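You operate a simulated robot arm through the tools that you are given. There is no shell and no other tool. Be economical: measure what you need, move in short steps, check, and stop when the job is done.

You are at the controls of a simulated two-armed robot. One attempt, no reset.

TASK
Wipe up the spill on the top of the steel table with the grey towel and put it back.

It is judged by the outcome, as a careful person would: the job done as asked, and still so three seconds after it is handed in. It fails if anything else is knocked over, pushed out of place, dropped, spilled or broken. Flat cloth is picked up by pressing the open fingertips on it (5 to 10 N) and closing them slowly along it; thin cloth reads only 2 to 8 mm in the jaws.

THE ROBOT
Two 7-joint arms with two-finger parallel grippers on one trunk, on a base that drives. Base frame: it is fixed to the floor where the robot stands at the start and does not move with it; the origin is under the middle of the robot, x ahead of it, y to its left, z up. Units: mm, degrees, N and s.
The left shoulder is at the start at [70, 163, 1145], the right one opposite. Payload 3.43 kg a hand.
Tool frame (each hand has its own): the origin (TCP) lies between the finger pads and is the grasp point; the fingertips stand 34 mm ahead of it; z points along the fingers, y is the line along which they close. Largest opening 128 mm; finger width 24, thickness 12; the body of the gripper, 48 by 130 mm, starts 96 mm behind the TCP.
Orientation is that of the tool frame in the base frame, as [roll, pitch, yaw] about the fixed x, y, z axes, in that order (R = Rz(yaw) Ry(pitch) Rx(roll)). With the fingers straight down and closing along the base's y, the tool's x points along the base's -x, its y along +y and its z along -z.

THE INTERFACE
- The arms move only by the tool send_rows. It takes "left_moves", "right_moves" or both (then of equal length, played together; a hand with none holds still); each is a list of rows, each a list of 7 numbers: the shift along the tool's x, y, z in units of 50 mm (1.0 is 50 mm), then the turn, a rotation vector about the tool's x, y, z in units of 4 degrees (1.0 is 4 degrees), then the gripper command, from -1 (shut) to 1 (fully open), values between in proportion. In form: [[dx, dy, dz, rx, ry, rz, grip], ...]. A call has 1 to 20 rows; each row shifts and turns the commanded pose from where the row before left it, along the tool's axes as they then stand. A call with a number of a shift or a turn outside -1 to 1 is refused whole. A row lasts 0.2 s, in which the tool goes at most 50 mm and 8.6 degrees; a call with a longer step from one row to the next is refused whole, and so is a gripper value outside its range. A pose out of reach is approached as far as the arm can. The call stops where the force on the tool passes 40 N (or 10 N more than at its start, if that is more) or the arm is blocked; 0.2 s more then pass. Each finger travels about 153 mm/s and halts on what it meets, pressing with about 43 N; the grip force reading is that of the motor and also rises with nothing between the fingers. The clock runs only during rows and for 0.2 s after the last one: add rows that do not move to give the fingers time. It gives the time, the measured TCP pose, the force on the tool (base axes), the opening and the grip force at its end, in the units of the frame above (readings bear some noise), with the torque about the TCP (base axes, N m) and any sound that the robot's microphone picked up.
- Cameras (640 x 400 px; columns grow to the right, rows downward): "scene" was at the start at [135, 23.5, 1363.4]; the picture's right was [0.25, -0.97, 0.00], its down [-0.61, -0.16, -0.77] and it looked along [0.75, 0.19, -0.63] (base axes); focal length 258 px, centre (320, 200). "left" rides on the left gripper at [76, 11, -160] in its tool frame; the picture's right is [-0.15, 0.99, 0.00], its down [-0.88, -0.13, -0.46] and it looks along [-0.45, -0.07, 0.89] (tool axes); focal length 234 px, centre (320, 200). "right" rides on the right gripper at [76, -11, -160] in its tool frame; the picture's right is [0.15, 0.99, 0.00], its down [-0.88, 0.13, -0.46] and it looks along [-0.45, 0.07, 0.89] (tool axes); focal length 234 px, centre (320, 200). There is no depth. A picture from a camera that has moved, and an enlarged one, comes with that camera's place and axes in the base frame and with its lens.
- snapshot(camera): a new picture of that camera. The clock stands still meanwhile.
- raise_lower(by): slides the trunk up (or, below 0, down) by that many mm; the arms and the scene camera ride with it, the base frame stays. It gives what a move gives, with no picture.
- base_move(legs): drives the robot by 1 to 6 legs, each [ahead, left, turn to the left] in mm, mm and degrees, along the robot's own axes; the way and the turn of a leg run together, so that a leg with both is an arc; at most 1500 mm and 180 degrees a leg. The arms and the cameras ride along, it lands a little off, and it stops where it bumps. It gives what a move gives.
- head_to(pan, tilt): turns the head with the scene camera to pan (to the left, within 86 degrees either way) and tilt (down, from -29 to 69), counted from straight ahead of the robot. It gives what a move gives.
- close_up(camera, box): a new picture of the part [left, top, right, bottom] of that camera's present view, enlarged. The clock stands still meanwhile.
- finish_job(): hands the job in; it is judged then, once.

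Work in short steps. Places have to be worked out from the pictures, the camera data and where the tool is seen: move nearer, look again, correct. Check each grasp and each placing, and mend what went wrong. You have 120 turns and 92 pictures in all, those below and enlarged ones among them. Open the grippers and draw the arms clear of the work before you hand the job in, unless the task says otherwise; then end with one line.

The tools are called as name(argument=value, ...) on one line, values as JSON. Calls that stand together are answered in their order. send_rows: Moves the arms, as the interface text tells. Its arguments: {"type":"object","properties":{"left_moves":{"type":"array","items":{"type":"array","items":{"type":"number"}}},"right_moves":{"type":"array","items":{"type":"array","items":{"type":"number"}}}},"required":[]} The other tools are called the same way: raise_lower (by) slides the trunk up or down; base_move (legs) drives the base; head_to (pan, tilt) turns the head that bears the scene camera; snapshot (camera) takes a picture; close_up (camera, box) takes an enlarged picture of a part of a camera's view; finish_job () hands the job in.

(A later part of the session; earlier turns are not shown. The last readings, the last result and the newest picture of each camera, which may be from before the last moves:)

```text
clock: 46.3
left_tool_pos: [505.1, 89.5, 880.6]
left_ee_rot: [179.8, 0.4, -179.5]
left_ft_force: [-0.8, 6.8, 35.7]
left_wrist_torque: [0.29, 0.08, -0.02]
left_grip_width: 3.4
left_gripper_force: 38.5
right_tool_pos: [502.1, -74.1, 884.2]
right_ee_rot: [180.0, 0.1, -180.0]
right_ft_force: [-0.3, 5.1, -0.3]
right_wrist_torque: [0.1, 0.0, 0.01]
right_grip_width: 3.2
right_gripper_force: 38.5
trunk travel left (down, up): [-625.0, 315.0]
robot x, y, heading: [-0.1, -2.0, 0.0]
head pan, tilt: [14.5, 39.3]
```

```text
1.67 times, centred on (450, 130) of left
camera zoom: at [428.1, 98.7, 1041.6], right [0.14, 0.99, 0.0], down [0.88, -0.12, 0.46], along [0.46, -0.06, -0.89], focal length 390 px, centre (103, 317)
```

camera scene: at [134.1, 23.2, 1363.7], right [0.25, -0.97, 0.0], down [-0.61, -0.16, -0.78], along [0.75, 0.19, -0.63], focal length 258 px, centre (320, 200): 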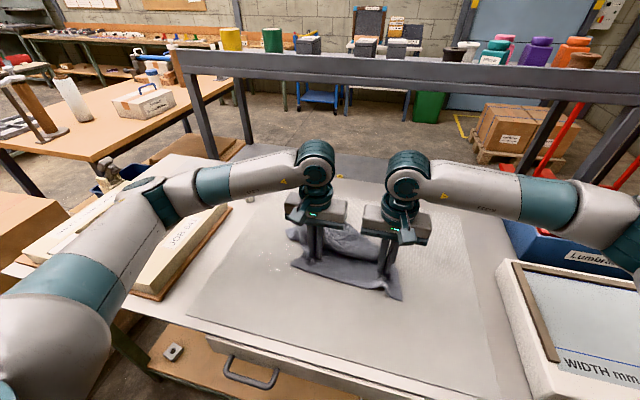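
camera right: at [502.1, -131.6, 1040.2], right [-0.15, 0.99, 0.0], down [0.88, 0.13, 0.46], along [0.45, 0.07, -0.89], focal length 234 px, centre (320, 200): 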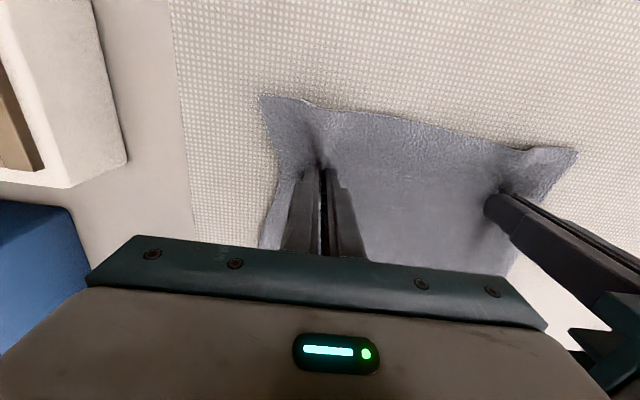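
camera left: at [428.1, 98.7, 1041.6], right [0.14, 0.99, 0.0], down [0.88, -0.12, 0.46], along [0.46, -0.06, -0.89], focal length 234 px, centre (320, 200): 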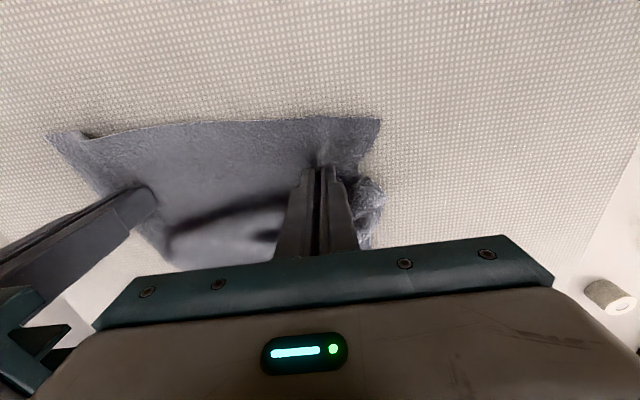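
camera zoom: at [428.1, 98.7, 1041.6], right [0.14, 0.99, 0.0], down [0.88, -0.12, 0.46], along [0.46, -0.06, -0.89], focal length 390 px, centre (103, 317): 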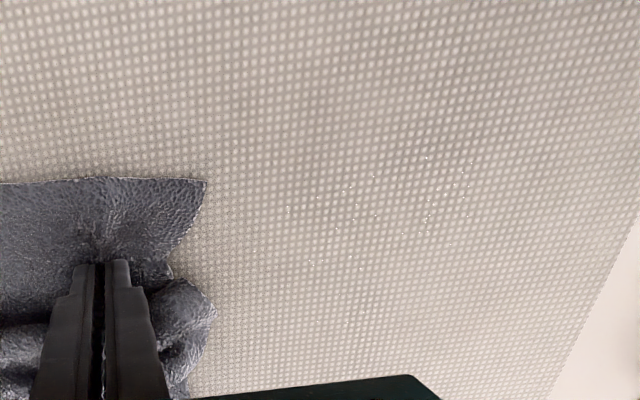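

Only a few specks are left, at roughly x 475–515, y 188–272, plus one at (554, 223). One more pass over those lines.

send_rows(left_moves=[[-0.5, 0.5, -0.02, 0, 0, 0, -1], [-0.5, 0.5, 0, 0, 0, 0, -1], [0, 0.5, 0, 0, 0, 0, -1], [0, 0.5, 0, 0, 0, 0, -1], [0, 0.5, 0, 0, 0, 0, -1], [0, 0.5, 0, 0, 0, 0, -1], [0, 0.5, 0, 0, 0, 0, -1], [0, 0.4, 0, 0, 0, 0, -1], [0.4, -0.2, 0, 0, 0, 0, -1], [0.4, -0.2, 0, 0, 0, 0, -1], [0, -0.5, 0, 0, 0, 0, -1], [0, -0.5, 0, 0, 0, 0, -1], [0, -0.5, 0, 0, 0, 0, -1], [0, -0.5, 0, 0, 0, 0, -1], [0.2, 0.5, 0, 0, 0, 0, -1], [0, 0.5, 0, 0, 0, 0, -1], [0, 0.5, 0, 0, 0, 0, -1], [0, 0.5, 0, 0, 0, 0, -1], [0, 0.3, 0, 0, 0, 0, -1]], right_moves=[[-0.5, 0.5, 0, 0, 0, 0, -1], [-0.5, 0.5, 0, 0, 0, 0, -1], [0, 0.5, 0, 0, 0, 0, -1], [0, 0.5, 0, 0, 0, 0, -1], [0, 0.5, 0, 0, 0, 0, -1], [0, 0.5, 0, 0, 0, 0, -1], [0, 0.5, 0, 0, 0, 0, -1], [0, 0.4, 0, 0, 0, 0, -1], [0.4, -0.2, 0, 0, 0, 0, -1], [0.4, -0.2, 0, 0, 0, 0, -1], [0, -0.5, 0, 0, 0, 0, -1], [0, -0.5, 0, 0, 0, 0, -1], [0, -0.5, 0, 0, 0, 0, -1], [0, -0.5, 0, 0, 0, 0, -1], [0.2, 0.5, 0, 0, 0, 0, -1], [0, 0.5, 0, 0, 0, 0, -1], [0, 0.5, 0, 0, 0, 0, -1], [0, 0.5, 0, 0, 0, 0, -1], [0, 0.3, 0, 0, 0, 0, -1]])

send_rows(left_moves=[[0.2, -0.4, 0, 0, 0, 0, -1], [0, -0.5, 0, 0, 0, 0, -1], [0, -0.5, 0, 0, 0, 0, -1], [0, -0.5, 0, 0, 0, 0, -1], [0, -0.5, 0, 0, 0, 0, -1], [0.2, 0.4, 0, 0, 0, 0, -1], [0, 0.5, 0, 0, 0, 0, -1], [0, 0.5, 0, 0, 0, 0, -1], [0, 0.5, 0, 0, 0, 0, -1], [0, 0.5, 0, 0, 0, 0, -1], [0.2, -0.5, 0, 0, 0, 0, -1], [0, -0.5, 0, 0, 0, 0, -1], [0, -0.5, 0, 0, 0, 0, -1], [0, -0.5, 0, 0, 0, 0, -1], [0, -0.5, 0, 0, 0, 0, -1], [0, -0.5, 0, 0, 0, 0, -1], [0, -0.5, 0, 0, 0, 0, -1], [0, -0.5, 0, 0, 0, 0, -1], [0, 0, 0, 0, 0, 0, -1]], right_moves=[[0.2, -0.4, 0, 0, 0, 0, -1], [0, -0.5, 0, 0, 0, 0, -1], [0, -0.5, 0, 0, 0, 0, -1], [0, -0.5, 0, 0, 0, 0, -1], [0, -0.5, 0, 0, 0, 0, -1], [0.2, 0.4, 0, 0, 0, 0, -1], [0, 0.5, 0, 0, 0, 0, -1], [0, 0.5, 0, 0, 0, 0, -1], [0, 0.5, 0, 0, 0, 0, -1], [0, 0.5, 0, 0, 0, 0, -1], [0.2, -0.5, 0, 0, 0, 0, -1], [0, -0.5, 0, 0, 0, 0, -1], [0, -0.5, 0, 0, 0, 0, -1], [0, -0.5, 0, 0, 0, 0, -1], [0, -0.5, 0, 0, 0, 0, -1], [0, -0.5, 0, 0, 0, 0, -1], [0, -0.5, 0, 0, 0, 0, -1], [0, -0.5, 0, 0, 0, 0, -1], [0, 0, 0, 0, 0, 0, -1]])

close_up(camera="left", box=[330, 10, 570, 250])

snapshot(camera="scene")

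```text
clock: 50.3
left_tool_pos: [505.7, 279.7, 882.4]
left_ee_rot: [179.6, 0.3, -179.5]
left_ft_force: [0.2, -5.2, 4.4]
left_wrist_torque: [-0.19, 0.01, -0.01]
left_grip_width: 3.5
left_gripper_force: 38.2
right_tool_pos: [501.4, 116.1, 881.1]
right_ee_rot: [179.9, 0.0, -179.9]
right_ft_force: [-0.8, 4.1, 1.0]
right_wrist_torque: [0.08, -0.04, 0.01]
right_grip_width: 3.6
right_gripper_force: 38.3
trunk travel left (down, up): [-625.0, 315.0]
robot x, y, heading: [0.3, 5.1, 0.1]
head pan, tilt: [14.5, 39.3]
```

```text
clock: 54.3
left_tool_pos: [476.8, 77.7, 882.4]
left_ee_rot: [179.8, 0.4, -179.6]
left_ft_force: [-0.3, 0.6, 18.1]
left_wrist_torque: [0.06, 0.1, -0.04]
left_grip_width: 3.4
left_gripper_force: 38.0
right_tool_pos: [471.7, -84.3, 882.5]
right_ee_rot: [180.0, 0.1, -180.0]
right_ft_force: [1.9, 5.6, 2.5]
right_wrist_torque: [0.17, -0.06, 0.0]
right_grip_width: 3.6
right_gripper_force: 38.4
trunk travel left (down, up): [-625.0, 315.0]
robot x, y, heading: [3.2, -1.1, -0.1]
head pan, tilt: [14.5, 39.3]
```

```text
1.67 times, centred on (450, 130) of left
camera zoom: at [399.3, 87.2, 1042.1], right [0.14, 0.99, 0.01], down [0.88, -0.13, 0.46], along [0.46, -0.06, -0.89], focal length 390 px, centre (103, 317)
```

zoom: 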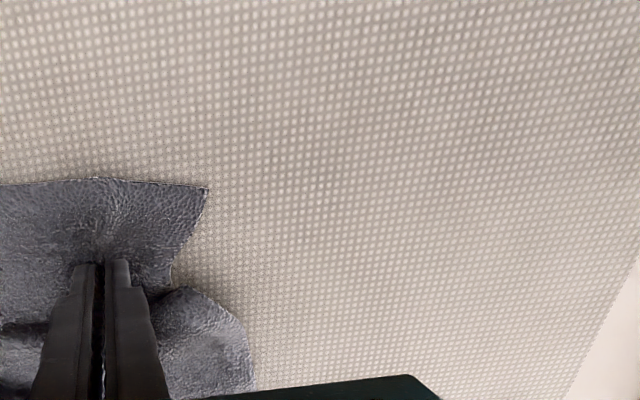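

```text
67 pictures are left
camera scene: at [133.8, 24.7, 1363.7], right [0.25, -0.97, 0.0], down [-0.61, -0.16, -0.78], along [0.75, 0.19, -0.63], focal length 258 px, centre (320, 200)
```

scene: 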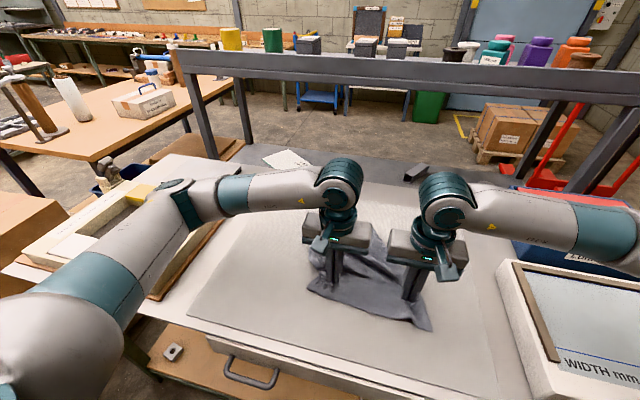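

The visible area looks clean, so I'll check the whole spill area from the scene camera.

close_up(camera="scene", box=[210, 200, 340, 300])

```text
4.00 times, centred on (275, 250) of scene
camera zoom: at [133.8, 24.7, 1363.7], right [0.25, -0.97, 0.0], down [-0.61, -0.16, -0.78], along [0.75, 0.19, -0.63], focal length 1032 px, centre (500, 0)
```

zoom: 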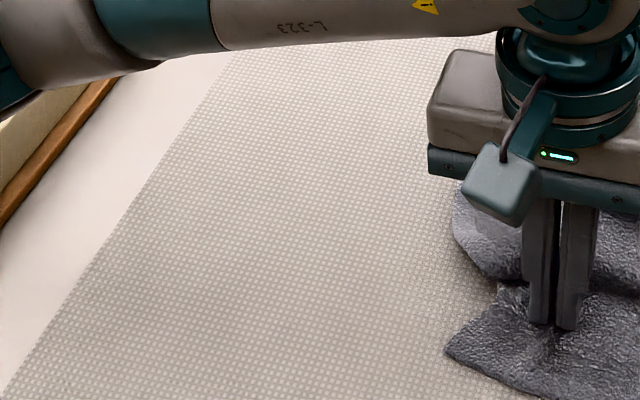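

The table is clean. Now for putting the towel back: the far part has bunched up, so I'll lift the towel by both grips to let it hang, re-aligning y and widening the hands to the original 170 mm spacing.

send_rows(left_moves=[[0, 0, -0.5, 0, 0, 0, -1], [-0.1, -0.1, -0.5, 0, 0, 0, -1], [-0.1, -0.1, -0.5, 0, 0, 0, -1], [-0.1, -0.1, -0.5, 0, 0, 0, -1], [-0.1, -0.1, -0.5, 0, 0, 0, -1], [-0.1, -0.1, -0.5, 0, 0, 0, -1], [-0.1, -0.08, -0.5, 0, 0, 0, -1], [-0.1, 0, -0.5, 0, 0, 0, -1], [-0.1, 0, -0.4, 0, 0, 0, -1], [0, 0, 0, 0, 0, 0, -1], [0, 0, 0, 0, 0, 0, -1]], right_moves=[[-0.1, 0, -0.5, 0, 0, 0, -1], [-0.1, -0.12, -0.5, 0, 0, 0, -1], [-0.1, -0.12, -0.5, 0, 0, 0, -1], [-0.1, -0.12, -0.5, 0, 0, 0, -1], [-0.1, -0.12, -0.5, 0, 0, 0, -1], [-0.1, -0.12, -0.5, 0, 0, 0, -1], [-0.1, -0.12, -0.5, 0, 0, 0, -1], [-0.1, -0.04, -0.5, 0, 0, 0, -1], [-0.1, 0, -0.4, 0, 0, 0, -1], [0, 0, 0, 0, 0, 0, -1], [0, 0, 0, 0, 0, 0, -1]])

snapshot(camera="scene")

snapshot(camera="left")

```text
clock: 56.7
left_tool_pos: [515.6, 48.2, 1100.3]
left_ee_rot: [179.8, 0.3, -179.6]
left_ft_force: [0.4, -21.4, -0.4]
left_wrist_torque: [-0.7, -0.04, -0.01]
left_grip_width: 3.9
left_gripper_force: 38.7
right_tool_pos: [518.4, -122.3, 1102.9]
right_ee_rot: [179.8, -0.1, -179.8]
right_ft_force: [0.1, 21.8, -0.1]
right_wrist_torque: [0.72, 0.01, 0.0]
right_grip_width: 3.8
right_gripper_force: 38.2
trunk travel left (down, up): [-625.0, 315.0]
robot x, y, heading: [-1.6, 1.0, 0.1]
head pan, tilt: [14.5, 39.3]
```

```text
65 pictures are left
camera scene: at [135.4, 23.9, 1363.5], right [0.25, -0.97, 0.0], down [-0.61, -0.16, -0.77], along [0.75, 0.19, -0.63], focal length 258 px, centre (320, 200)
```

scene: 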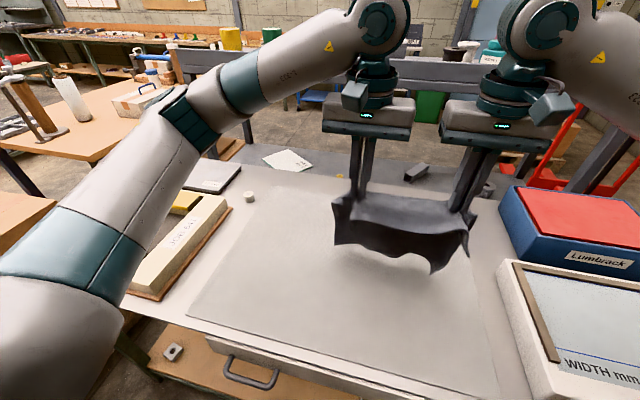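

```text
64 pictures are left
camera left: at [439.0, 57.4, 1261.8], right [0.14, 0.99, 0.01], down [0.88, -0.13, 0.46], along [0.46, -0.06, -0.89], focal length 234 px, centre (320, 200)
```

left: 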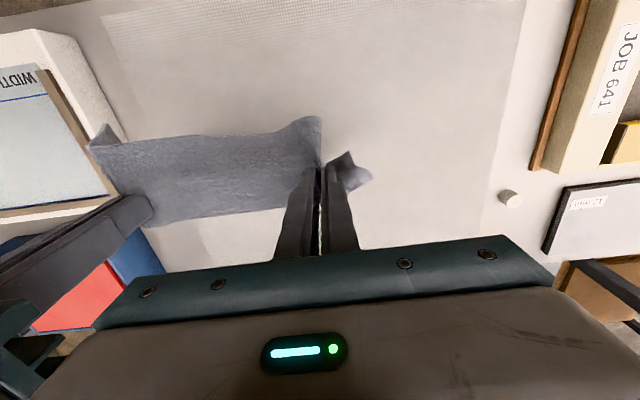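

The table is clean from both views. I'll relax the tension and carry the towel forward to x≈800 so its far edge comes down at its old place.

send_rows(left_moves=[[-0.3, 0, -0.1, 0, 0, 0, -1], [-0.5, 0, 0, 0, 0, 0, -1], [-0.5, 0, 0, 0, 0, 0, -1], [-0.5, 0, 0, 0, 0, 0, -1], [-0.5, 0, 0, 0, 0, 0, -1], [-0.5, 0, 0, 0, 0, 0, -1], [-0.5, 0, 0, 0, 0, 0, -1], [-0.5, 0, 0, 0, 0, 0, -1], [-0.5, 0, 0, 0, 0, 0, -1], [-0.5, 0, 0, 0, 0, 0, -1], [-0.5, 0, 0, 0, 0, 0, -1], [-0.3, 0, 0, 0, 0, 0, -1], [0, 0, 0, 0, 0, 0, -1], [0, 0, 0, 0, 0, 0, -1], [0, 0, 0, 0, 0, 0, -1], [0, 0, 0, 0, 0, 0, -1]], right_moves=[[-0.3, 0.1, -0.1, 0, 0, 0, -1], [-0.5, 0, 0, 0, 0, 0, -1], [-0.5, 0, 0, 0, 0, 0, -1], [-0.5, 0, 0, 0, 0, 0, -1], [-0.5, 0, 0, 0, 0, 0, -1], [-0.5, 0, 0, 0, 0, 0, -1], [-0.5, 0, 0, 0, 0, 0, -1], [-0.5, 0, 0, 0, 0, 0, -1], [-0.5, 0, 0, 0, 0, 0, -1], [-0.5, 0, 0, 0, 0, 0, -1], [-0.5, 0, 0, 0, 0, 0, -1], [-0.3, 0, 0, 0, 0, 0, -1], [0, 0, 0, 0, 0, 0, -1], [0, 0, 0, 0, 0, 0, -1], [0, 0, 0, 0, 0, 0, -1], [0, 0, 0, 0, 0, 0, -1]])

snapshot(camera="scene")

```text
clock: 60.1
left_tool_pos: [789.3, 50.0, 1107.2]
left_ee_rot: [179.5, 0.2, -179.6]
left_ft_force: [1.5, -12.4, -0.5]
left_wrist_torque: [-0.4, -0.01, 0.01]
left_grip_width: 3.6
left_gripper_force: 38.2
left hand out of reach, approached as far as the arm can: row 12
right_tool_pos: [797.8, -118.4, 1107.0]
right_ee_rot: [179.8, 0.1, -179.8]
right_ft_force: [-1.6, 12.2, 0.2]
right_wrist_torque: [0.44, 0.0, 0.04]
right_grip_width: 3.7
right_gripper_force: 38.6
trunk travel left (down, up): [-625.0, 315.0]
robot x, y, heading: [0.4, -0.4, 0.2]
head pan, tilt: [14.5, 39.3]
```

```text
63 pictures are left
camera scene: at [135.9, 23.6, 1363.4], right [0.25, -0.97, 0.0], down [-0.61, -0.16, -0.77], along [0.75, 0.19, -0.63], focal length 258 px, centre (320, 200)
```

scene: 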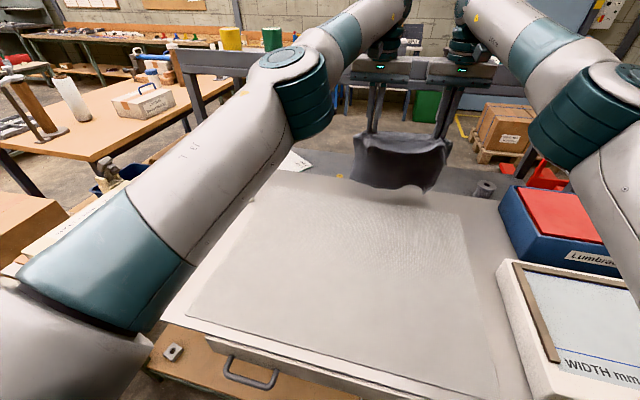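

The towel hangs clear over the far part. Now I'll lay it down along an arc toward the robot.

send_rows(left_moves=[[0, 0, 0.24, 0, 0, 0, -1], [0.7, 0, 0.16, 0, 0, 0, -1], [0.76, 0, 0.3, 0, 0, 0, -1], [0.7, 0, 0.4, 0, 0, 0, -1], [0.64, 0, 0.5, 0, 0, 0, -1], [0.54, 0, 0.5, 0, 0, 0, -1], [0.46, 0, 0.6, 0, 0, 0, -1], [0.4, 0, 0.5, 0, 0, 0, -1], [0.5, 0, 0.24, 0, 0, 0, -1], [0.2, 0, 0.2, 0, 0, 0, -1], [0, 0, 0, 0, 0, 0, -1]], right_moves=[[0, 0, 0.24, 0, 0, 0, -1], [0.7, 0, 0.16, 0, 0, 0, -1], [0.76, 0, 0.3, 0, 0, 0, -1], [0.7, 0, 0.4, 0, 0, 0, -1], [0.64, 0, 0.5, 0, 0, 0, -1], [0.54, 0, 0.5, 0, 0, 0, -1], [0.46, 0, 0.6, 0, 0, 0, -1], [0.4, 0, 0.5, 0, 0, 0, -1], [0.5, 0, 0.24, 0, 0, 0, -1], [0.2, 0, 0.2, 0, 0, 0, -1], [0, 0, 0, 0, 0, 0, -1]])

snapshot(camera="scene")

snapshot(camera="left")

```text
clock: 62.5
left_tool_pos: [544.5, 49.6, 925.5]
left_ee_rot: [179.6, 0.4, -179.5]
left_ft_force: [1.8, -12.1, -0.1]
left_wrist_torque: [-0.42, -0.04, 0.02]
left_grip_width: 3.4
left_gripper_force: 37.8
right_tool_pos: [551.9, -118.5, 924.3]
right_ee_rot: [179.9, 0.0, -179.9]
right_ft_force: [-0.3, 12.3, -0.9]
right_wrist_torque: [0.39, -0.01, 0.07]
right_grip_width: 3.6
right_gripper_force: 38.1
trunk travel left (down, up): [-625.0, 315.0]
robot x, y, heading: [2.4, -1.2, -0.3]
head pan, tilt: [14.5, 39.3]
```

```text
62 pictures are left
camera scene: at [135.5, 23.8, 1363.5], right [0.25, -0.97, 0.0], down [-0.61, -0.16, -0.77], along [0.75, 0.19, -0.63], focal length 258 px, centre (320, 200)
```

scene: 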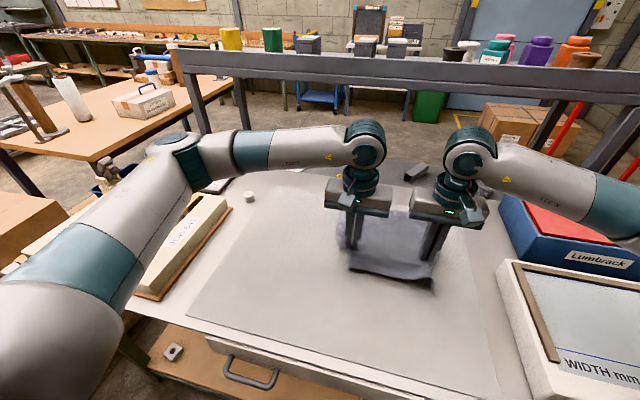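

```text
61 pictures are left
camera left: at [467.2, 58.8, 1084.6], right [0.14, 0.99, 0.01], down [0.88, -0.13, 0.46], along [0.46, -0.06, -0.89], focal length 234 px, centre (320, 200)
```

left: 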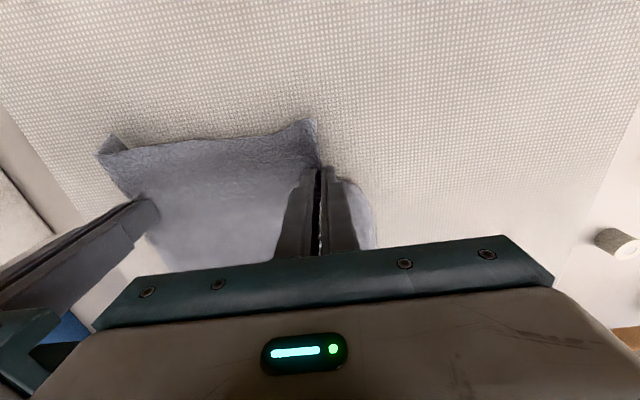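

It's laid out nicely, with the flap hanging. I'll descend with slight forward motion so the near flap falls toward the robot.

send_rows(left_moves=[[-0.1, 0, 0.2, 0, 0, 0, -1], [-0.2, 0, 0.2, 0, 0, 0, -1], [-0.2, 0, 0.2, 0, 0, 0, -1], [-0.2, 0, 0.2, 0, 0, 0, -1], [-0.04, 0, 0.04, 0, 0, 0, -1], [0, 0, 0, 0, 0, 0, -1]], right_moves=[[-0.1, 0, 0.2, 0, 0, 0, -1], [-0.14, 0, 0.2, 0, 0, 0, -1], [-0.14, 0, 0.2, 0, 0, 0, -1], [-0.14, 0, 0.2, 0, 0, 0, -1], [-0.04, 0, 0.02, 0, 0, 0, -1], [0, 0, 0, 0, 0, 0, -1]])

snapshot(camera="scene")

snapshot(camera="left")

snapshot(camera="right")

```text
clock: 63.9
left_tool_pos: [579.9, 50.1, 884.7]
left_ee_rot: [179.7, 0.5, -179.5]
left_ft_force: [-8.7, -10.3, 19.6]
left_wrist_torque: [-0.38, 0.49, -0.03]
left_grip_width: 3.4
left_gripper_force: 38.5
right_tool_pos: [579.1, -117.5, 886.3]
right_ee_rot: [179.9, 0.1, -179.7]
right_ft_force: [-0.9, 12.2, 2.1]
right_wrist_torque: [0.42, 0.02, 0.03]
right_grip_width: 3.8
right_gripper_force: 38.2
trunk travel left (down, up): [-625.0, 315.0]
robot x, y, heading: [0.0, -1.5, -0.0]
head pan, tilt: [14.5, 39.3]
```

```text
60 pictures are left
camera scene: at [131.7, 23.9, 1364.1], right [0.25, -0.97, 0.0], down [-0.61, -0.16, -0.78], along [0.75, 0.19, -0.63], focal length 258 px, centre (320, 200)
```

scene: 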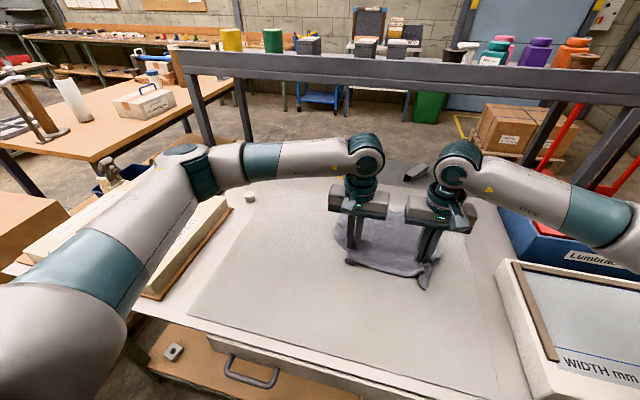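

```text
59 pictures are left
camera left: at [501.3, 59.5, 1045.5], right [0.14, 0.99, 0.01], down [0.88, -0.13, 0.46], along [0.46, -0.06, -0.89], focal length 234 px, centre (320, 200)
```

left: 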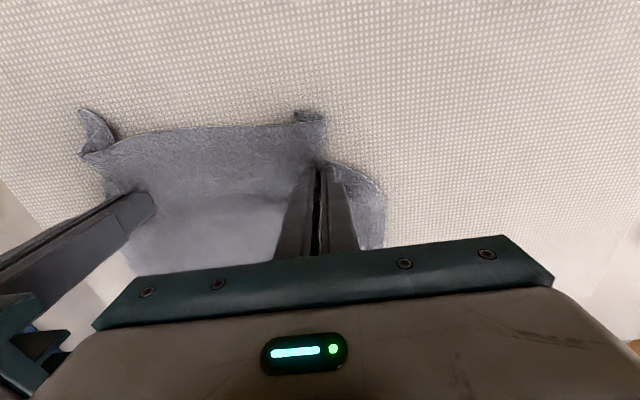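

```text
58 pictures are left
camera right: at [501.7, -128.3, 1045.2], right [-0.15, 0.99, 0.0], down [0.88, 0.13, 0.46], along [0.45, 0.07, -0.89], focal length 234 px, centre (320, 200)
```

right: 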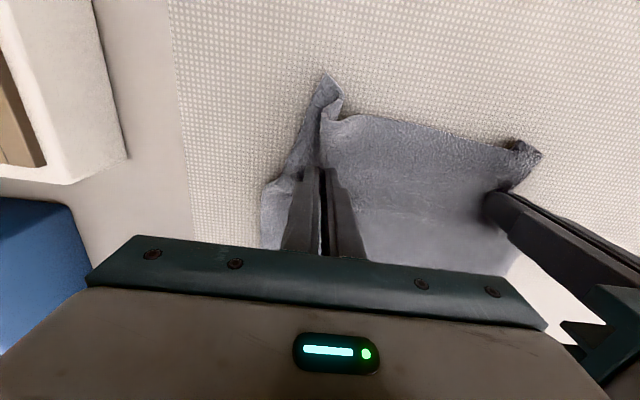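

It's back in place with slightly curled near corners. I'll release by opening slowly with light contact so the fingers spread the cloth back out, then lift and look.

send_rows(left_moves=[[0, 0, 0.02, 0, 0, 0, -0.95], [0, 0, 0, 0, 0, 0, -0.85], [0, 0, 0, 0, 0, 0, -0.75], [0, 0, 0, 0, 0, 0, -0.65], [0, 0, 0, 0, 0, 0, -0.55], [0, 0, 0, 0, 0, 0, -0.45], [0, 0, 0, 0, 0, 0, -0.35], [0, 0, -0.2, 0, 0, 0, -0.35], [0, 0, -0.6, 0, 0, 0, -0.35], [0, 0, -0.9, 0, 0, 0, -0.35], [0, 0, -0.9, 0, 0, 0, -0.35]], right_moves=[[0, 0, 0.08, 0, 0, 0, -0.95], [0, 0, 0.02, 0, 0, 0, -0.85], [0, 0, 0, 0, 0, 0, -0.75], [0, 0, 0, 0, 0, 0, -0.65], [0, 0, 0, 0, 0, 0, -0.55], [0, 0, 0, 0, 0, 0, -0.45], [0, 0, 0, 0, 0, 0, -0.35], [0, 0, -0.2, 0, 0, 0, -0.35], [0, 0, -0.6, 0, 0, 0, -0.35], [0, 0, -0.9, 0, 0, 0, -0.35], [0, 0, -0.9, 0, 0, 0, -0.35]])

snapshot(camera="left")

snapshot(camera="right")

snapshot(camera="scene")

```text
clock: 66.3
left_tool_pos: [579.4, 49.6, 1011.9]
left_ee_rot: [179.7, 0.3, -179.4]
left_ft_force: [-0.4, -0.2, -0.3]
left_wrist_torque: [0.0, -0.01, -0.02]
left_grip_width: 41.7
left_gripper_force: 0.0
right_tool_pos: [579.8, -117.8, 1011.1]
right_ee_rot: [179.9, 0.0, -179.9]
right_ft_force: [0.0, 0.5, 0.1]
right_wrist_torque: [-0.01, -0.04, 0.0]
right_grip_width: 41.6
right_gripper_force: 0.1
trunk travel left (down, up): [-625.0, 315.0]
robot x, y, heading: [-0.0, -3.2, -0.0]
head pan, tilt: [14.5, 39.3]
```

```text
57 pictures are left
camera left: at [502.6, 58.7, 1172.8], right [0.14, 0.99, 0.01], down [0.88, -0.13, 0.46], along [0.46, -0.06, -0.89], focal length 234 px, centre (320, 200)
```

left: 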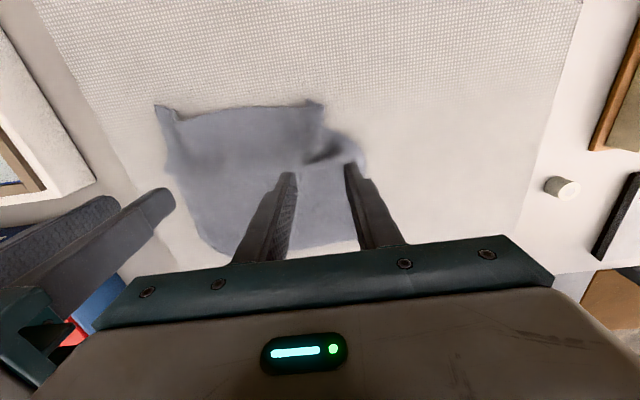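

```text
56 pictures are left
camera right: at [502.4, -128.8, 1169.6], right [-0.15, 0.99, 0.0], down [0.88, 0.13, 0.46], along [0.45, 0.07, -0.89], focal length 234 px, centre (320, 200)
```

right: 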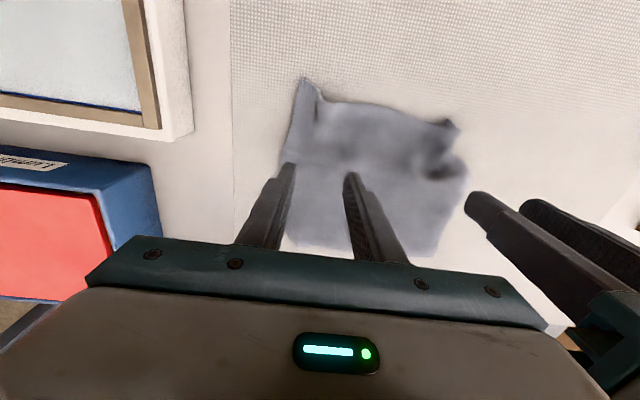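

```text
55 pictures are left
camera scene: at [134.2, 23.8, 1363.4], right [0.25, -0.97, 0.0], down [-0.61, -0.16, -0.77], along [0.75, 0.19, -0.63], focal length 258 px, centre (320, 200)
```

scene: 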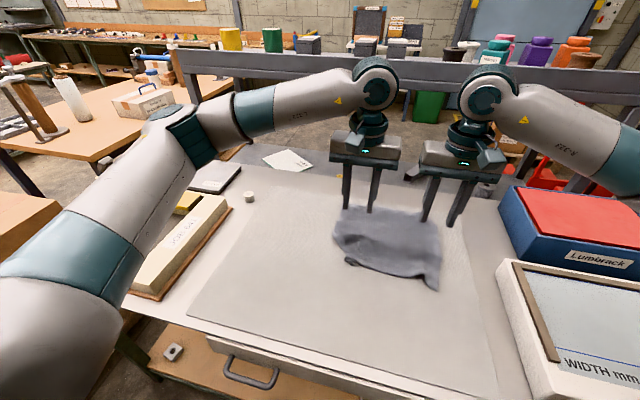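

Released, and only the near-left corner looks tucked. I'll retract both arms for a clear look.

send_rows(left_moves=[[0, 0.3, -0.6, 0, 0, 0, -0.35], [0, 0.8, -0.4, 0, 0, 0, -0.35], [0, 0.9, -0.2, 0, 0, 0, -0.35], [0, 0.9, -0.2, 0, 0, 0, -0.35], [0, 0.9, -0.1, 0, 0, 0, -0.35], [0, 0.9, 0, 0, 0, 0, -0.35], [0, 0.9, 0, 0, 0, 0, -0.35], [0, 0, 0, 0, 0, 0, -0.35]], right_moves=[[0.3, -0.3, -0.6, 0, 0, 0, -0.35], [0.4, -0.6, -0.6, 0, 0, 0, -0.35], [0.4, -0.6, -0.6, 0, 0, 0, -0.35], [0.4, -0.6, -0.4, 0, 0, 0, -0.35], [0.4, -0.6, -0.2, 0, 0, 0, -0.35], [0.4, -0.6, 0, 0, 0, 0, -0.35], [0.4, -0.6, 0, 0, 0, 0, -0.35], [0, 0, 0, 0, 0, 0, -0.35]])

snapshot(camera="scene")

close_up(camera="scene", box=[220, 170, 500, 345])

snapshot(camera="left")

```text
clock: 68.1
left_tool_pos: [578.9, 330.2, 1087.3]
left_ee_rot: [179.6, 0.3, -179.5]
left_ft_force: [0.7, 0.3, 0.2]
left_wrist_torque: [0.05, 0.0, 0.0]
left_grip_width: 41.6
left_gripper_force: 0.0
right_tool_pos: [448.5, -313.5, 1128.0]
right_ee_rot: [179.9, -0.1, -179.9]
right_ft_force: [0.1, -0.9, -0.5]
right_wrist_torque: [0.0, 0.03, 0.0]
right_grip_width: 41.5
right_gripper_force: 0.1
trunk travel left (down, up): [-625.0, 315.0]
robot x, y, heading: [-1.4, -1.3, 0.0]
head pan, tilt: [14.5, 39.3]
```

```text
54 pictures are left
camera scene: at [137.1, 23.6, 1363.3], right [0.25, -0.97, 0.0], down [-0.61, -0.16, -0.77], along [0.75, 0.19, -0.63], focal length 258 px, centre (320, 200)
```

scene: 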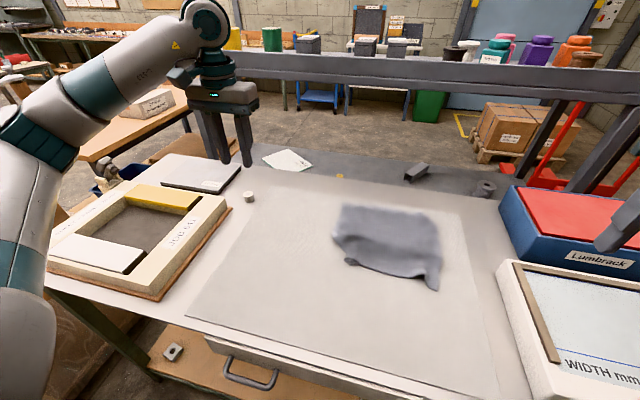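

```text
2.29 times, centred on (360, 258) of scene
camera zoom: at [137.1, 23.6, 1363.3], right [0.25, -0.97, 0.0], down [-0.61, -0.16, -0.77], along [0.75, 0.19, -0.63], focal length 590 px, centre (229, 69)
```

zoom: 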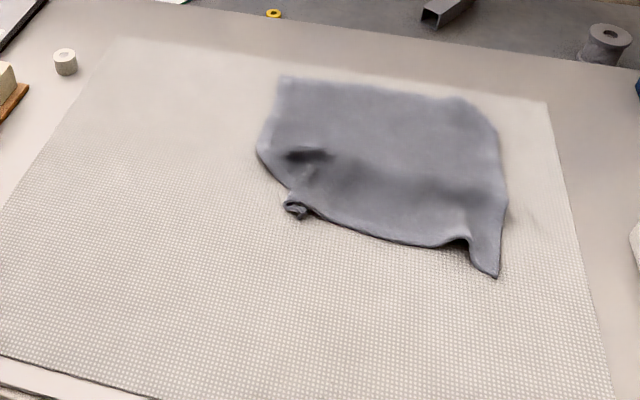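

```text
52 pictures are left
camera left: at [502.0, 338.6, 1248.5], right [0.14, 0.99, 0.01], down [0.88, -0.13, 0.46], along [0.45, -0.06, -0.89], focal length 234 px, centre (320, 200)
```

left: 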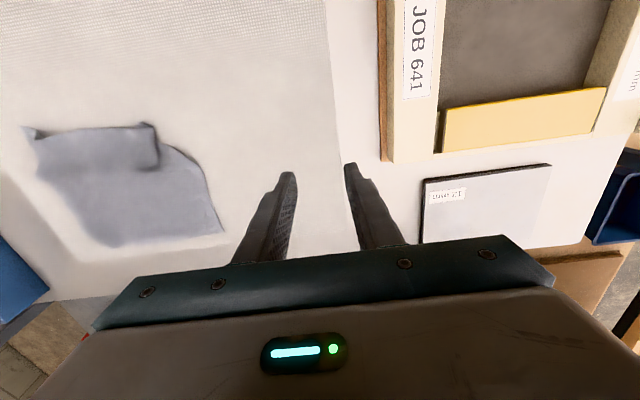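

The table is clean and the towel is nearly in place, with the near-left corner curled. I'll look closer to see how to flatten it.

close_up(camera="left", box=[0, 90, 240, 260])

close_up(camera="scene", box=[320, 190, 460, 300])

```text
2.35 times, centred on (120, 175) of left
camera zoom: at [502.0, 338.6, 1248.5], right [0.14, 0.99, 0.01], down [0.88, -0.13, 0.46], along [0.45, -0.06, -0.89], focal length 551 px, centre (791, 259)
```

zoom: 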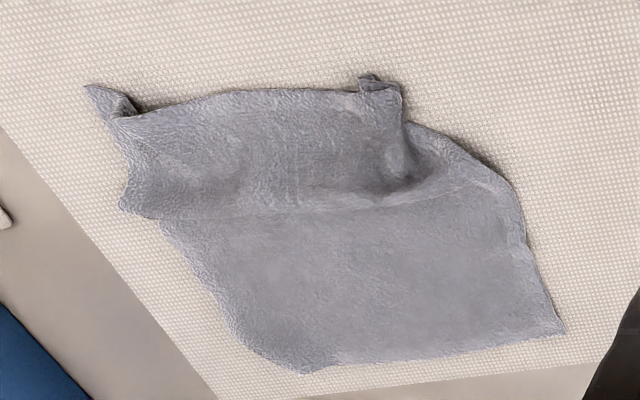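

```text
3.64 times, centred on (390, 245) of scene
camera zoom: at [137.1, 23.6, 1363.3], right [0.25, -0.97, 0.0], down [-0.61, -0.16, -0.77], along [0.75, 0.19, -0.63], focal length 938 px, centre (66, 36)
```

zoom: 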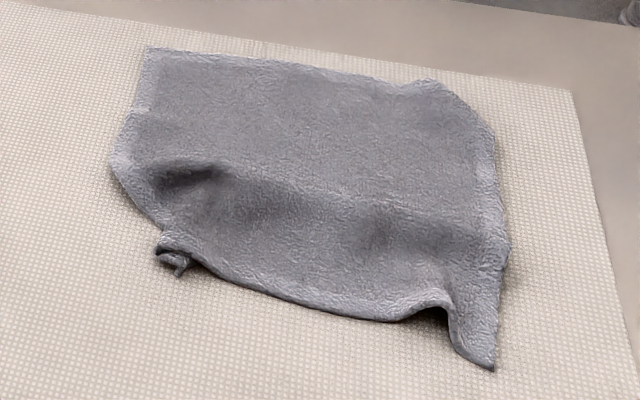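

The near-left corner is curled at about (537, 47) and the near-right corner at (512, −151) sits slightly inward. I'll pinch both corners and pull them outward to spread the near edge.

send_rows(left_moves=[[0.0975, -0.7075, 0.4675, 0, 0, 0, -0.3], [0.0975, -0.7075, 0.4675, 0, 0, 0, -0.3], [0.0975, -0.7075, 0.4675, 0, 0, 0, -0.3], [0.0975, -0.7075, 0.4675, 0, 0, 0, -0.3], [0.0975, -0.7075, 0.4675, 0, 0, 0, -0.3], [0.0975, -0.7075, 0.4675, 0, 0, 0, -0.3], [0.0975, -0.7075, 0.4675, 0, 0, 0, -0.3], [0.0975, -0.7075, 0.4675, 0, 0, 0, -0.3], [0, 0, 0, 0, 0, 0, -0.3]], right_moves=[[-0.204, 0.421, 0.57, 0, 0, 0, -0.3], [-0.204, 0.421, 0.57, 0, 0, 0, -0.3], [-0.204, 0.421, 0.57, 0, 0, 0, -0.3], [-0.204, 0.421, 0.57, 0, 0, 0, -0.3], [-0.204, 0.421, 0.57, 0, 0, 0, -0.3], [-0.204, 0.421, 0.57, 0, 0, 0, -0.3], [-0.204, 0.421, 0.57, 0, 0, 0, -0.3], [-0.204, 0.421, 0.57, 0, 0, 0, -0.3], [0, 0, 0, 0, 0, 0, -0.3]])

snapshot(camera="left")

snapshot(camera="right")

```text
clock: 70.1
left_tool_pos: [542.4, 47.3, 897.6]
left_ee_rot: [179.5, 0.4, -179.5]
left_ft_force: [0.1, 1.5, 0.1]
left_wrist_torque: [-0.03, 0.0, 0.02]
left_grip_width: 44.7
left_gripper_force: 0.1
right_tool_pos: [526.9, -142.9, 899.4]
right_ee_rot: [179.9, 0.0, -180.0]
right_ft_force: [0.7, -0.1, 1.1]
right_wrist_torque: [-0.01, -0.03, 0.0]
right_grip_width: 44.8
right_gripper_force: 0.0
trunk travel left (down, up): [-625.0, 315.0]
robot x, y, heading: [-1.8, 0.1, 0.1]
head pan, tilt: [14.5, 39.3]
```

```text
49 pictures are left
camera left: at [464.9, 56.6, 1059.0], right [0.14, 0.99, 0.01], down [0.88, -0.13, 0.46], along [0.46, -0.06, -0.89], focal length 234 px, centre (320, 200)
```

left: 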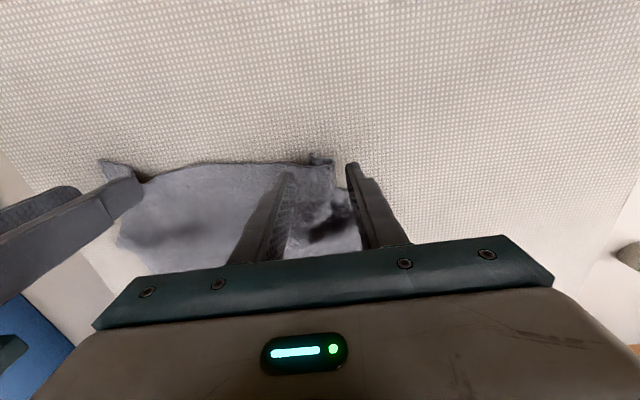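

```text
48 pictures are left
camera right: at [450.2, -154.4, 1058.7], right [-0.15, 0.99, 0.0], down [0.88, 0.13, 0.46], along [0.45, 0.07, -0.89], focal length 234 px, centre (320, 200)
```

right: 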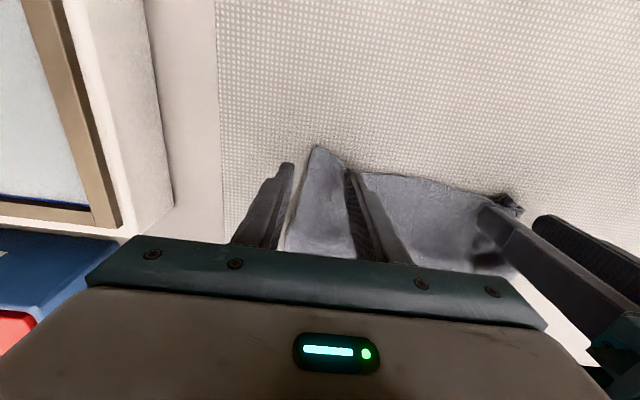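

Both jaws straddle their corners. I'll shift the left 8 mm nearer, lower to contact and close slowly.

send_rows(left_moves=[[0.16, 0, 0.15, 0, 0, 0, -0.3], [0, 0, 0.14, 0, 0, 0, -0.3], [0, 0, 0.05, 0, 0, 0, -0.3], [0, 0, 0, 0, 0, 0, -0.4], [0, 0, 0, 0, 0, 0, -0.5], [0, 0, 0, 0, 0, 0, -0.6], [0, 0, 0, 0, 0, 0, -0.7], [0, 0, 0, 0, 0, 0, -0.8], [0, 0, 0, 0, 0, 0, -0.9], [0, 0, 0, 0, 0, 0, -1], [0, 0, 0, 0, 0, 0, -1], [0, 0, 0, 0, 0, 0, -1]], right_moves=[[0, 0, 0.15, 0, 0, 0, -0.3], [0, 0, 0.17, 0, 0, 0, -0.3], [0, 0, 0.06, 0, 0, 0, -0.3], [0, 0, 0, 0, 0, 0, -0.4], [0, 0, 0, 0, 0, 0, -0.5], [0, 0, 0, 0, 0, 0, -0.6], [0, 0, 0, 0, 0, 0, -0.7], [0, 0, 0, 0, 0, 0, -0.8], [0, 0, 0, 0, 0, 0, -0.9], [0, 0, 0, 0, 0, 0, -1], [0, 0, 0, 0, 0, 0, -1], [0, 0, 0, 0, 0, 0, -1]])

snapshot(camera="left")

snapshot(camera="right")

```text
clock: 72.7
left_tool_pos: [533.1, 47.5, 881.4]
left_ee_rot: [179.7, 0.3, -179.5]
left_ft_force: [-0.6, -8.6, 1.1]
left_wrist_torque: [-0.28, 0.0, -0.08]
left_grip_width: 6.1
left_gripper_force: 40.3
right_tool_pos: [527.9, -143.4, 882.1]
right_ee_rot: [179.7, 0.0, -179.7]
right_ft_force: [0.1, 8.4, 2.5]
right_wrist_torque: [0.31, -0.02, 0.01]
right_grip_width: 4.1
right_gripper_force: 39.0
trunk travel left (down, up): [-625.0, 315.0]
robot x, y, heading: [-0.1, 2.3, 0.0]
head pan, tilt: [14.5, 39.3]
```

```text
47 pictures are left
camera left: at [457.0, 56.0, 1042.5], right [0.14, 0.99, 0.01], down [0.88, -0.13, 0.46], along [0.46, -0.06, -0.89], focal length 234 px, centre (320, 200)
```

left: 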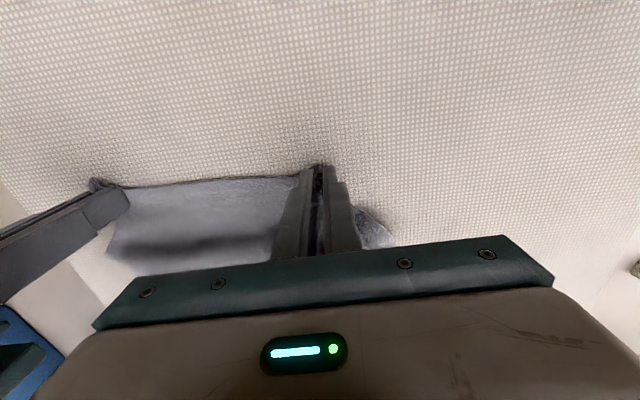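

```text
46 pictures are left
camera right: at [450.7, -154.8, 1040.5], right [-0.15, 0.99, 0.0], down [0.88, 0.13, 0.46], along [0.45, 0.07, -0.89], focal length 234 px, centre (320, 200)
```

right: 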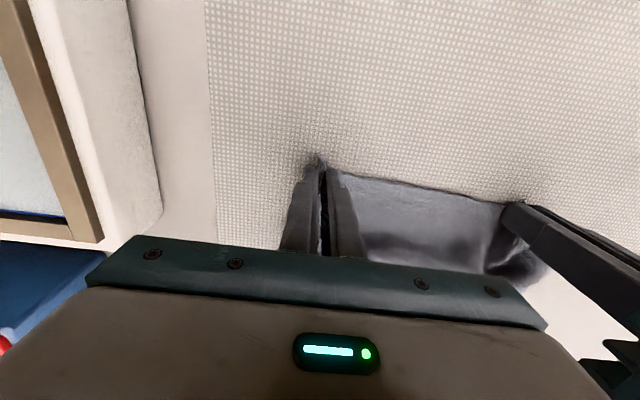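

Both corners are gripped. I'll lift the towel slightly and spread the corners toward the original width (left y≈86, right y≈−166), watching tension.

send_rows(left_moves=[[0, 0.1, -0.4, 0, 0, 0, -1], [0, 0.1, -0.6, 0, 0, 0, -1], [0, 0.12, -0.8, 0, 0, 0, -1], [0, 0.12, -0.8, 0, 0, 0, -1], [0, 0.12, -0.8, 0, 0, 0, -1], [0, 0.1, -0.8, 0, 0, 0, -1], [0, 0.06, -0.8, 0, 0, 0, -1], [0, 0, 0, 0, 0, 0, -1]], right_moves=[[0, -0.06, -0.4, 0, 0, 0, -1], [0, -0.06, -0.6, 0, 0, 0, -1], [0, -0.06, -0.8, 0, 0, 0, -1], [0, -0.06, -0.8, 0, 0, 0, -1], [0, -0.06, -0.8, 0, 0, 0, -1], [0, -0.06, -0.8, 0, 0, 0, -1], [0, -0.04, -0.8, 0, 0, 0, -1], [0, 0, 0, 0, 0, 0, -1]])

snapshot(camera="scene")

snapshot(camera="left")

```text
clock: 73.5
left_tool_pos: [530.8, 56.6, 970.4]
left_ee_rot: [-179.5, 0.3, -180.0]
left_ft_force: [-0.1, -24.7, 0.4]
left_wrist_torque: [-0.87, -0.01, -0.1]
left_grip_width: 6.4
left_gripper_force: 40.2
right_tool_pos: [526.2, -145.6, 970.5]
right_ee_rot: [178.9, 0.1, -179.4]
right_ft_force: [0.9, 25.0, -0.1]
right_wrist_torque: [0.87, 0.01, 0.1]
right_grip_width: 4.8
right_gripper_force: 38.8
trunk travel left (down, up): [-625.0, 315.0]
robot x, y, heading: [-0.4, 0.0, 0.1]
head pan, tilt: [14.5, 39.3]
stopped in row 4 (left hand): the force on the tool passed its limit (the readings are from after the stop); the commanded pose is now the measured one
```

```text
45 pictures are left
camera scene: at [134.7, 23.9, 1363.4], right [0.25, -0.97, 0.0], down [-0.61, -0.16, -0.77], along [0.75, 0.19, -0.63], focal length 258 px, centre (320, 200)
```

scene: 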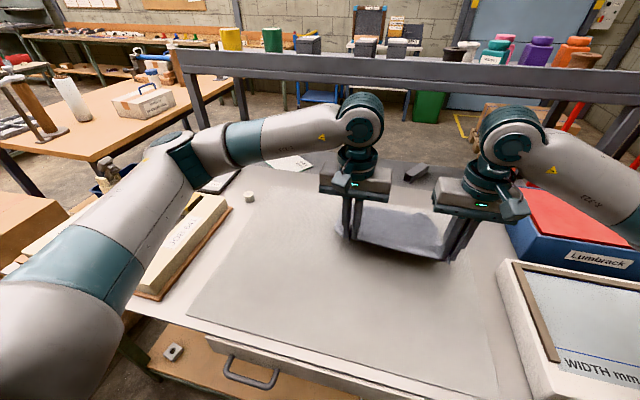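

```text
44 pictures are left
camera left: at [454.7, 67.8, 1130.9], right [0.15, 0.99, -0.01], down [0.88, -0.13, 0.46], along [0.46, -0.08, -0.89], focal length 234 px, centre (320, 200)
```

left: 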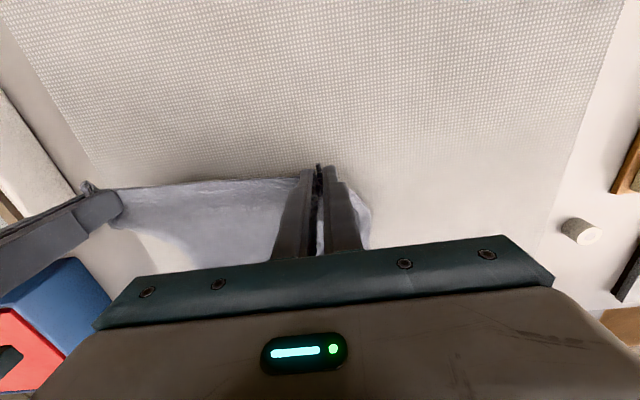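

It's taut at 202 mm because the left grip holds the gathered curl. I'll slacken a little, lift and carry it forward, then re-lay it in a clean arc.

send_rows(left_moves=[[0, -0.08, -0.1, 0, 0, 0, -1], [-0.6, 0, -0.62, 0, 0, 0, -1], [-0.6, 0, -0.62, 0, 0, 0, -1], [-0.6, 0, -0.62, 0, 0, 0, -1], [-0.6, 0, -0.62, 0, 0, 0, -1], [-0.6, 0, -0.62, 0, 0, 0, -1], [-0.7, 0, 0, 0, 0, 0, -1], [-0.7, 0, 0, 0, 0, 0, -1], [-0.6, 0, 0, 0, 0, 0, -1], [0, 0, 0, 0, 0, 0, -1], [0, 0, 0, 0, 0, 0, -1], [0, 0, 0, 0, 0, 0, -1]], right_moves=[[0, 0.08, -0.1, 0, 0, 0, -1], [-0.6, 0, -0.62, 0, 0, 0, -1], [-0.6, 0, -0.62, 0, 0, 0, -1], [-0.6, 0, -0.62, 0, 0, 0, -1], [-0.6, 0, -0.62, 0, 0, 0, -1], [-0.6, 0, -0.62, 0, 0, 0, -1], [-0.7, 0, 0, 0, 0, 0, -1], [-0.7, 0, 0, 0, 0, 0, -1], [-0.6, 0, 0, 0, 0, 0, -1], [0, 0, 0, 0, 0, 0, -1], [0, 0, 0, 0, 0, 0, -1], [0, 0, 0, 0, 0, 0, -1]])

snapshot(camera="scene")

```text
clock: 76.1
left_tool_pos: [781.2, 53.8, 1131.8]
left_ee_rot: [-179.7, 0.3, -179.9]
left_ft_force: [-1.0, -22.4, -0.5]
left_wrist_torque: [-0.76, 0.02, -0.12]
left_grip_width: 5.9
left_gripper_force: 40.6
right_tool_pos: [776.8, -145.6, 1130.3]
right_ee_rot: [179.1, 0.1, -179.4]
right_ft_force: [0.9, 22.4, 0.5]
right_wrist_torque: [0.78, -0.01, 0.09]
right_grip_width: 4.8
right_gripper_force: 39.3
trunk travel left (down, up): [-625.0, 315.0]
robot x, y, heading: [2.3, 1.6, -0.1]
head pan, tilt: [14.5, 39.3]
```

```text
43 pictures are left
camera scene: at [135.8, 23.4, 1363.4], right [0.25, -0.97, 0.0], down [-0.61, -0.16, -0.77], along [0.75, 0.19, -0.63], focal length 258 px, centre (320, 200)
```

scene: 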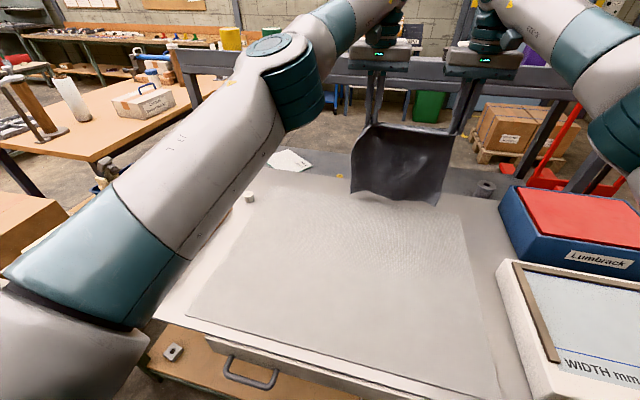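

It hangs well. Laying it down along an inner arc so the far edge doesn't get dragged back.

send_rows(left_moves=[[0, -0.06, 0.3, 0, 0, 0, -1], [0.9, 0, 0.16, 0, 0, 0, -1], [0.8, 0, 0.32, 0, 0, 0, -1], [0.8, 0, 0.48, 0, 0, 0, -1], [0.66, 0, 0.56, 0, 0, 0, -1], [0.54, 0, 0.64, 0, 0, 0, -1], [0.46, 0, 0.66, 0, 0, 0, -1], [0.32, 0, 0.66, 0, 0, 0, -1], [0.2, 0, 0.64, 0, 0, 0, -1], [0.12, 0, 0.44, 0, 0, 0, -1], [0, 0, 0.06, 0, 0, 0, -1], [0, 0, 0, 0, 0, 0, -1]], right_moves=[[0, 0.06, 0.3, 0, 0, 0, -1], [0.9, 0, 0.16, 0, 0, 0, -1], [0.8, 0, 0.32, 0, 0, 0, -1], [0.8, 0, 0.48, 0, 0, 0, -1], [0.66, 0, 0.56, 0, 0, 0, -1], [0.54, 0, 0.64, 0, 0, 0, -1], [0.46, 0, 0.66, 0, 0, 0, -1], [0.32, 0, 0.66, 0, 0, 0, -1], [0.2, 0, 0.64, 0, 0, 0, -1], [0.12, 0, 0.44, 0, 0, 0, -1], [0, 0, 0.06, 0, 0, 0, -1], [0, 0, 0, 0, 0, 0, -1]])

snapshot(camera="scene")

snapshot(camera="left")

```text
clock: 78.7
left_tool_pos: [544.5, 50.4, 884.5]
left_ee_rot: [-179.7, 0.4, -179.8]
left_ft_force: [-0.3, -6.6, -0.4]
left_wrist_torque: [-0.26, -0.02, -0.02]
left_grip_width: 5.9
left_gripper_force: 40.4
right_tool_pos: [536.2, -141.3, 883.9]
right_ee_rot: [179.3, 0.1, -179.6]
right_ft_force: [0.0, 6.4, 0.7]
right_wrist_torque: [0.21, -0.02, 0.02]
right_grip_width: 4.5
right_gripper_force: 39.5
trunk travel left (down, up): [-625.0, 315.0]
robot x, y, heading: [0.5, 2.0, 0.1]
head pan, tilt: [14.5, 39.3]
```

```text
42 pictures are left
camera scene: at [135.6, 23.8, 1363.4], right [0.25, -0.97, 0.0], down [-0.61, -0.16, -0.77], along [0.75, 0.19, -0.63], focal length 258 px, centre (320, 200)
```

scene: 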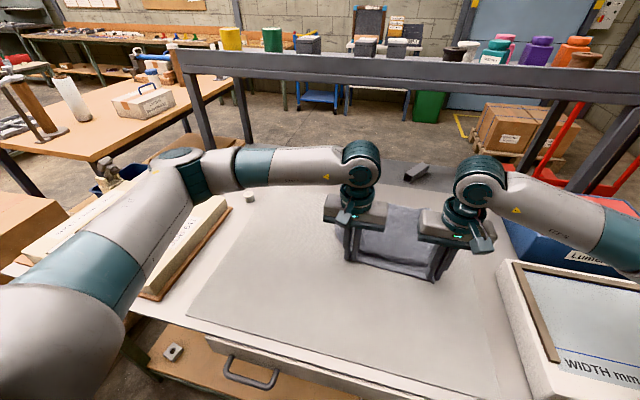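

```text
41 pictures are left
camera left: at [466.8, 61.5, 1044.6], right [0.14, 0.99, 0.0], down [0.88, -0.12, 0.46], along [0.46, -0.07, -0.89], focal length 234 px, centre (320, 200)
```

left: 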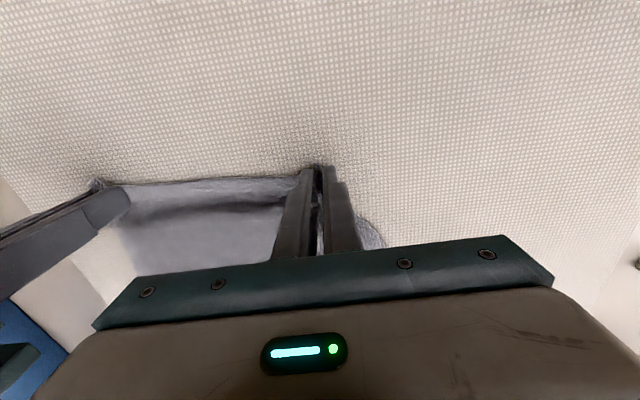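

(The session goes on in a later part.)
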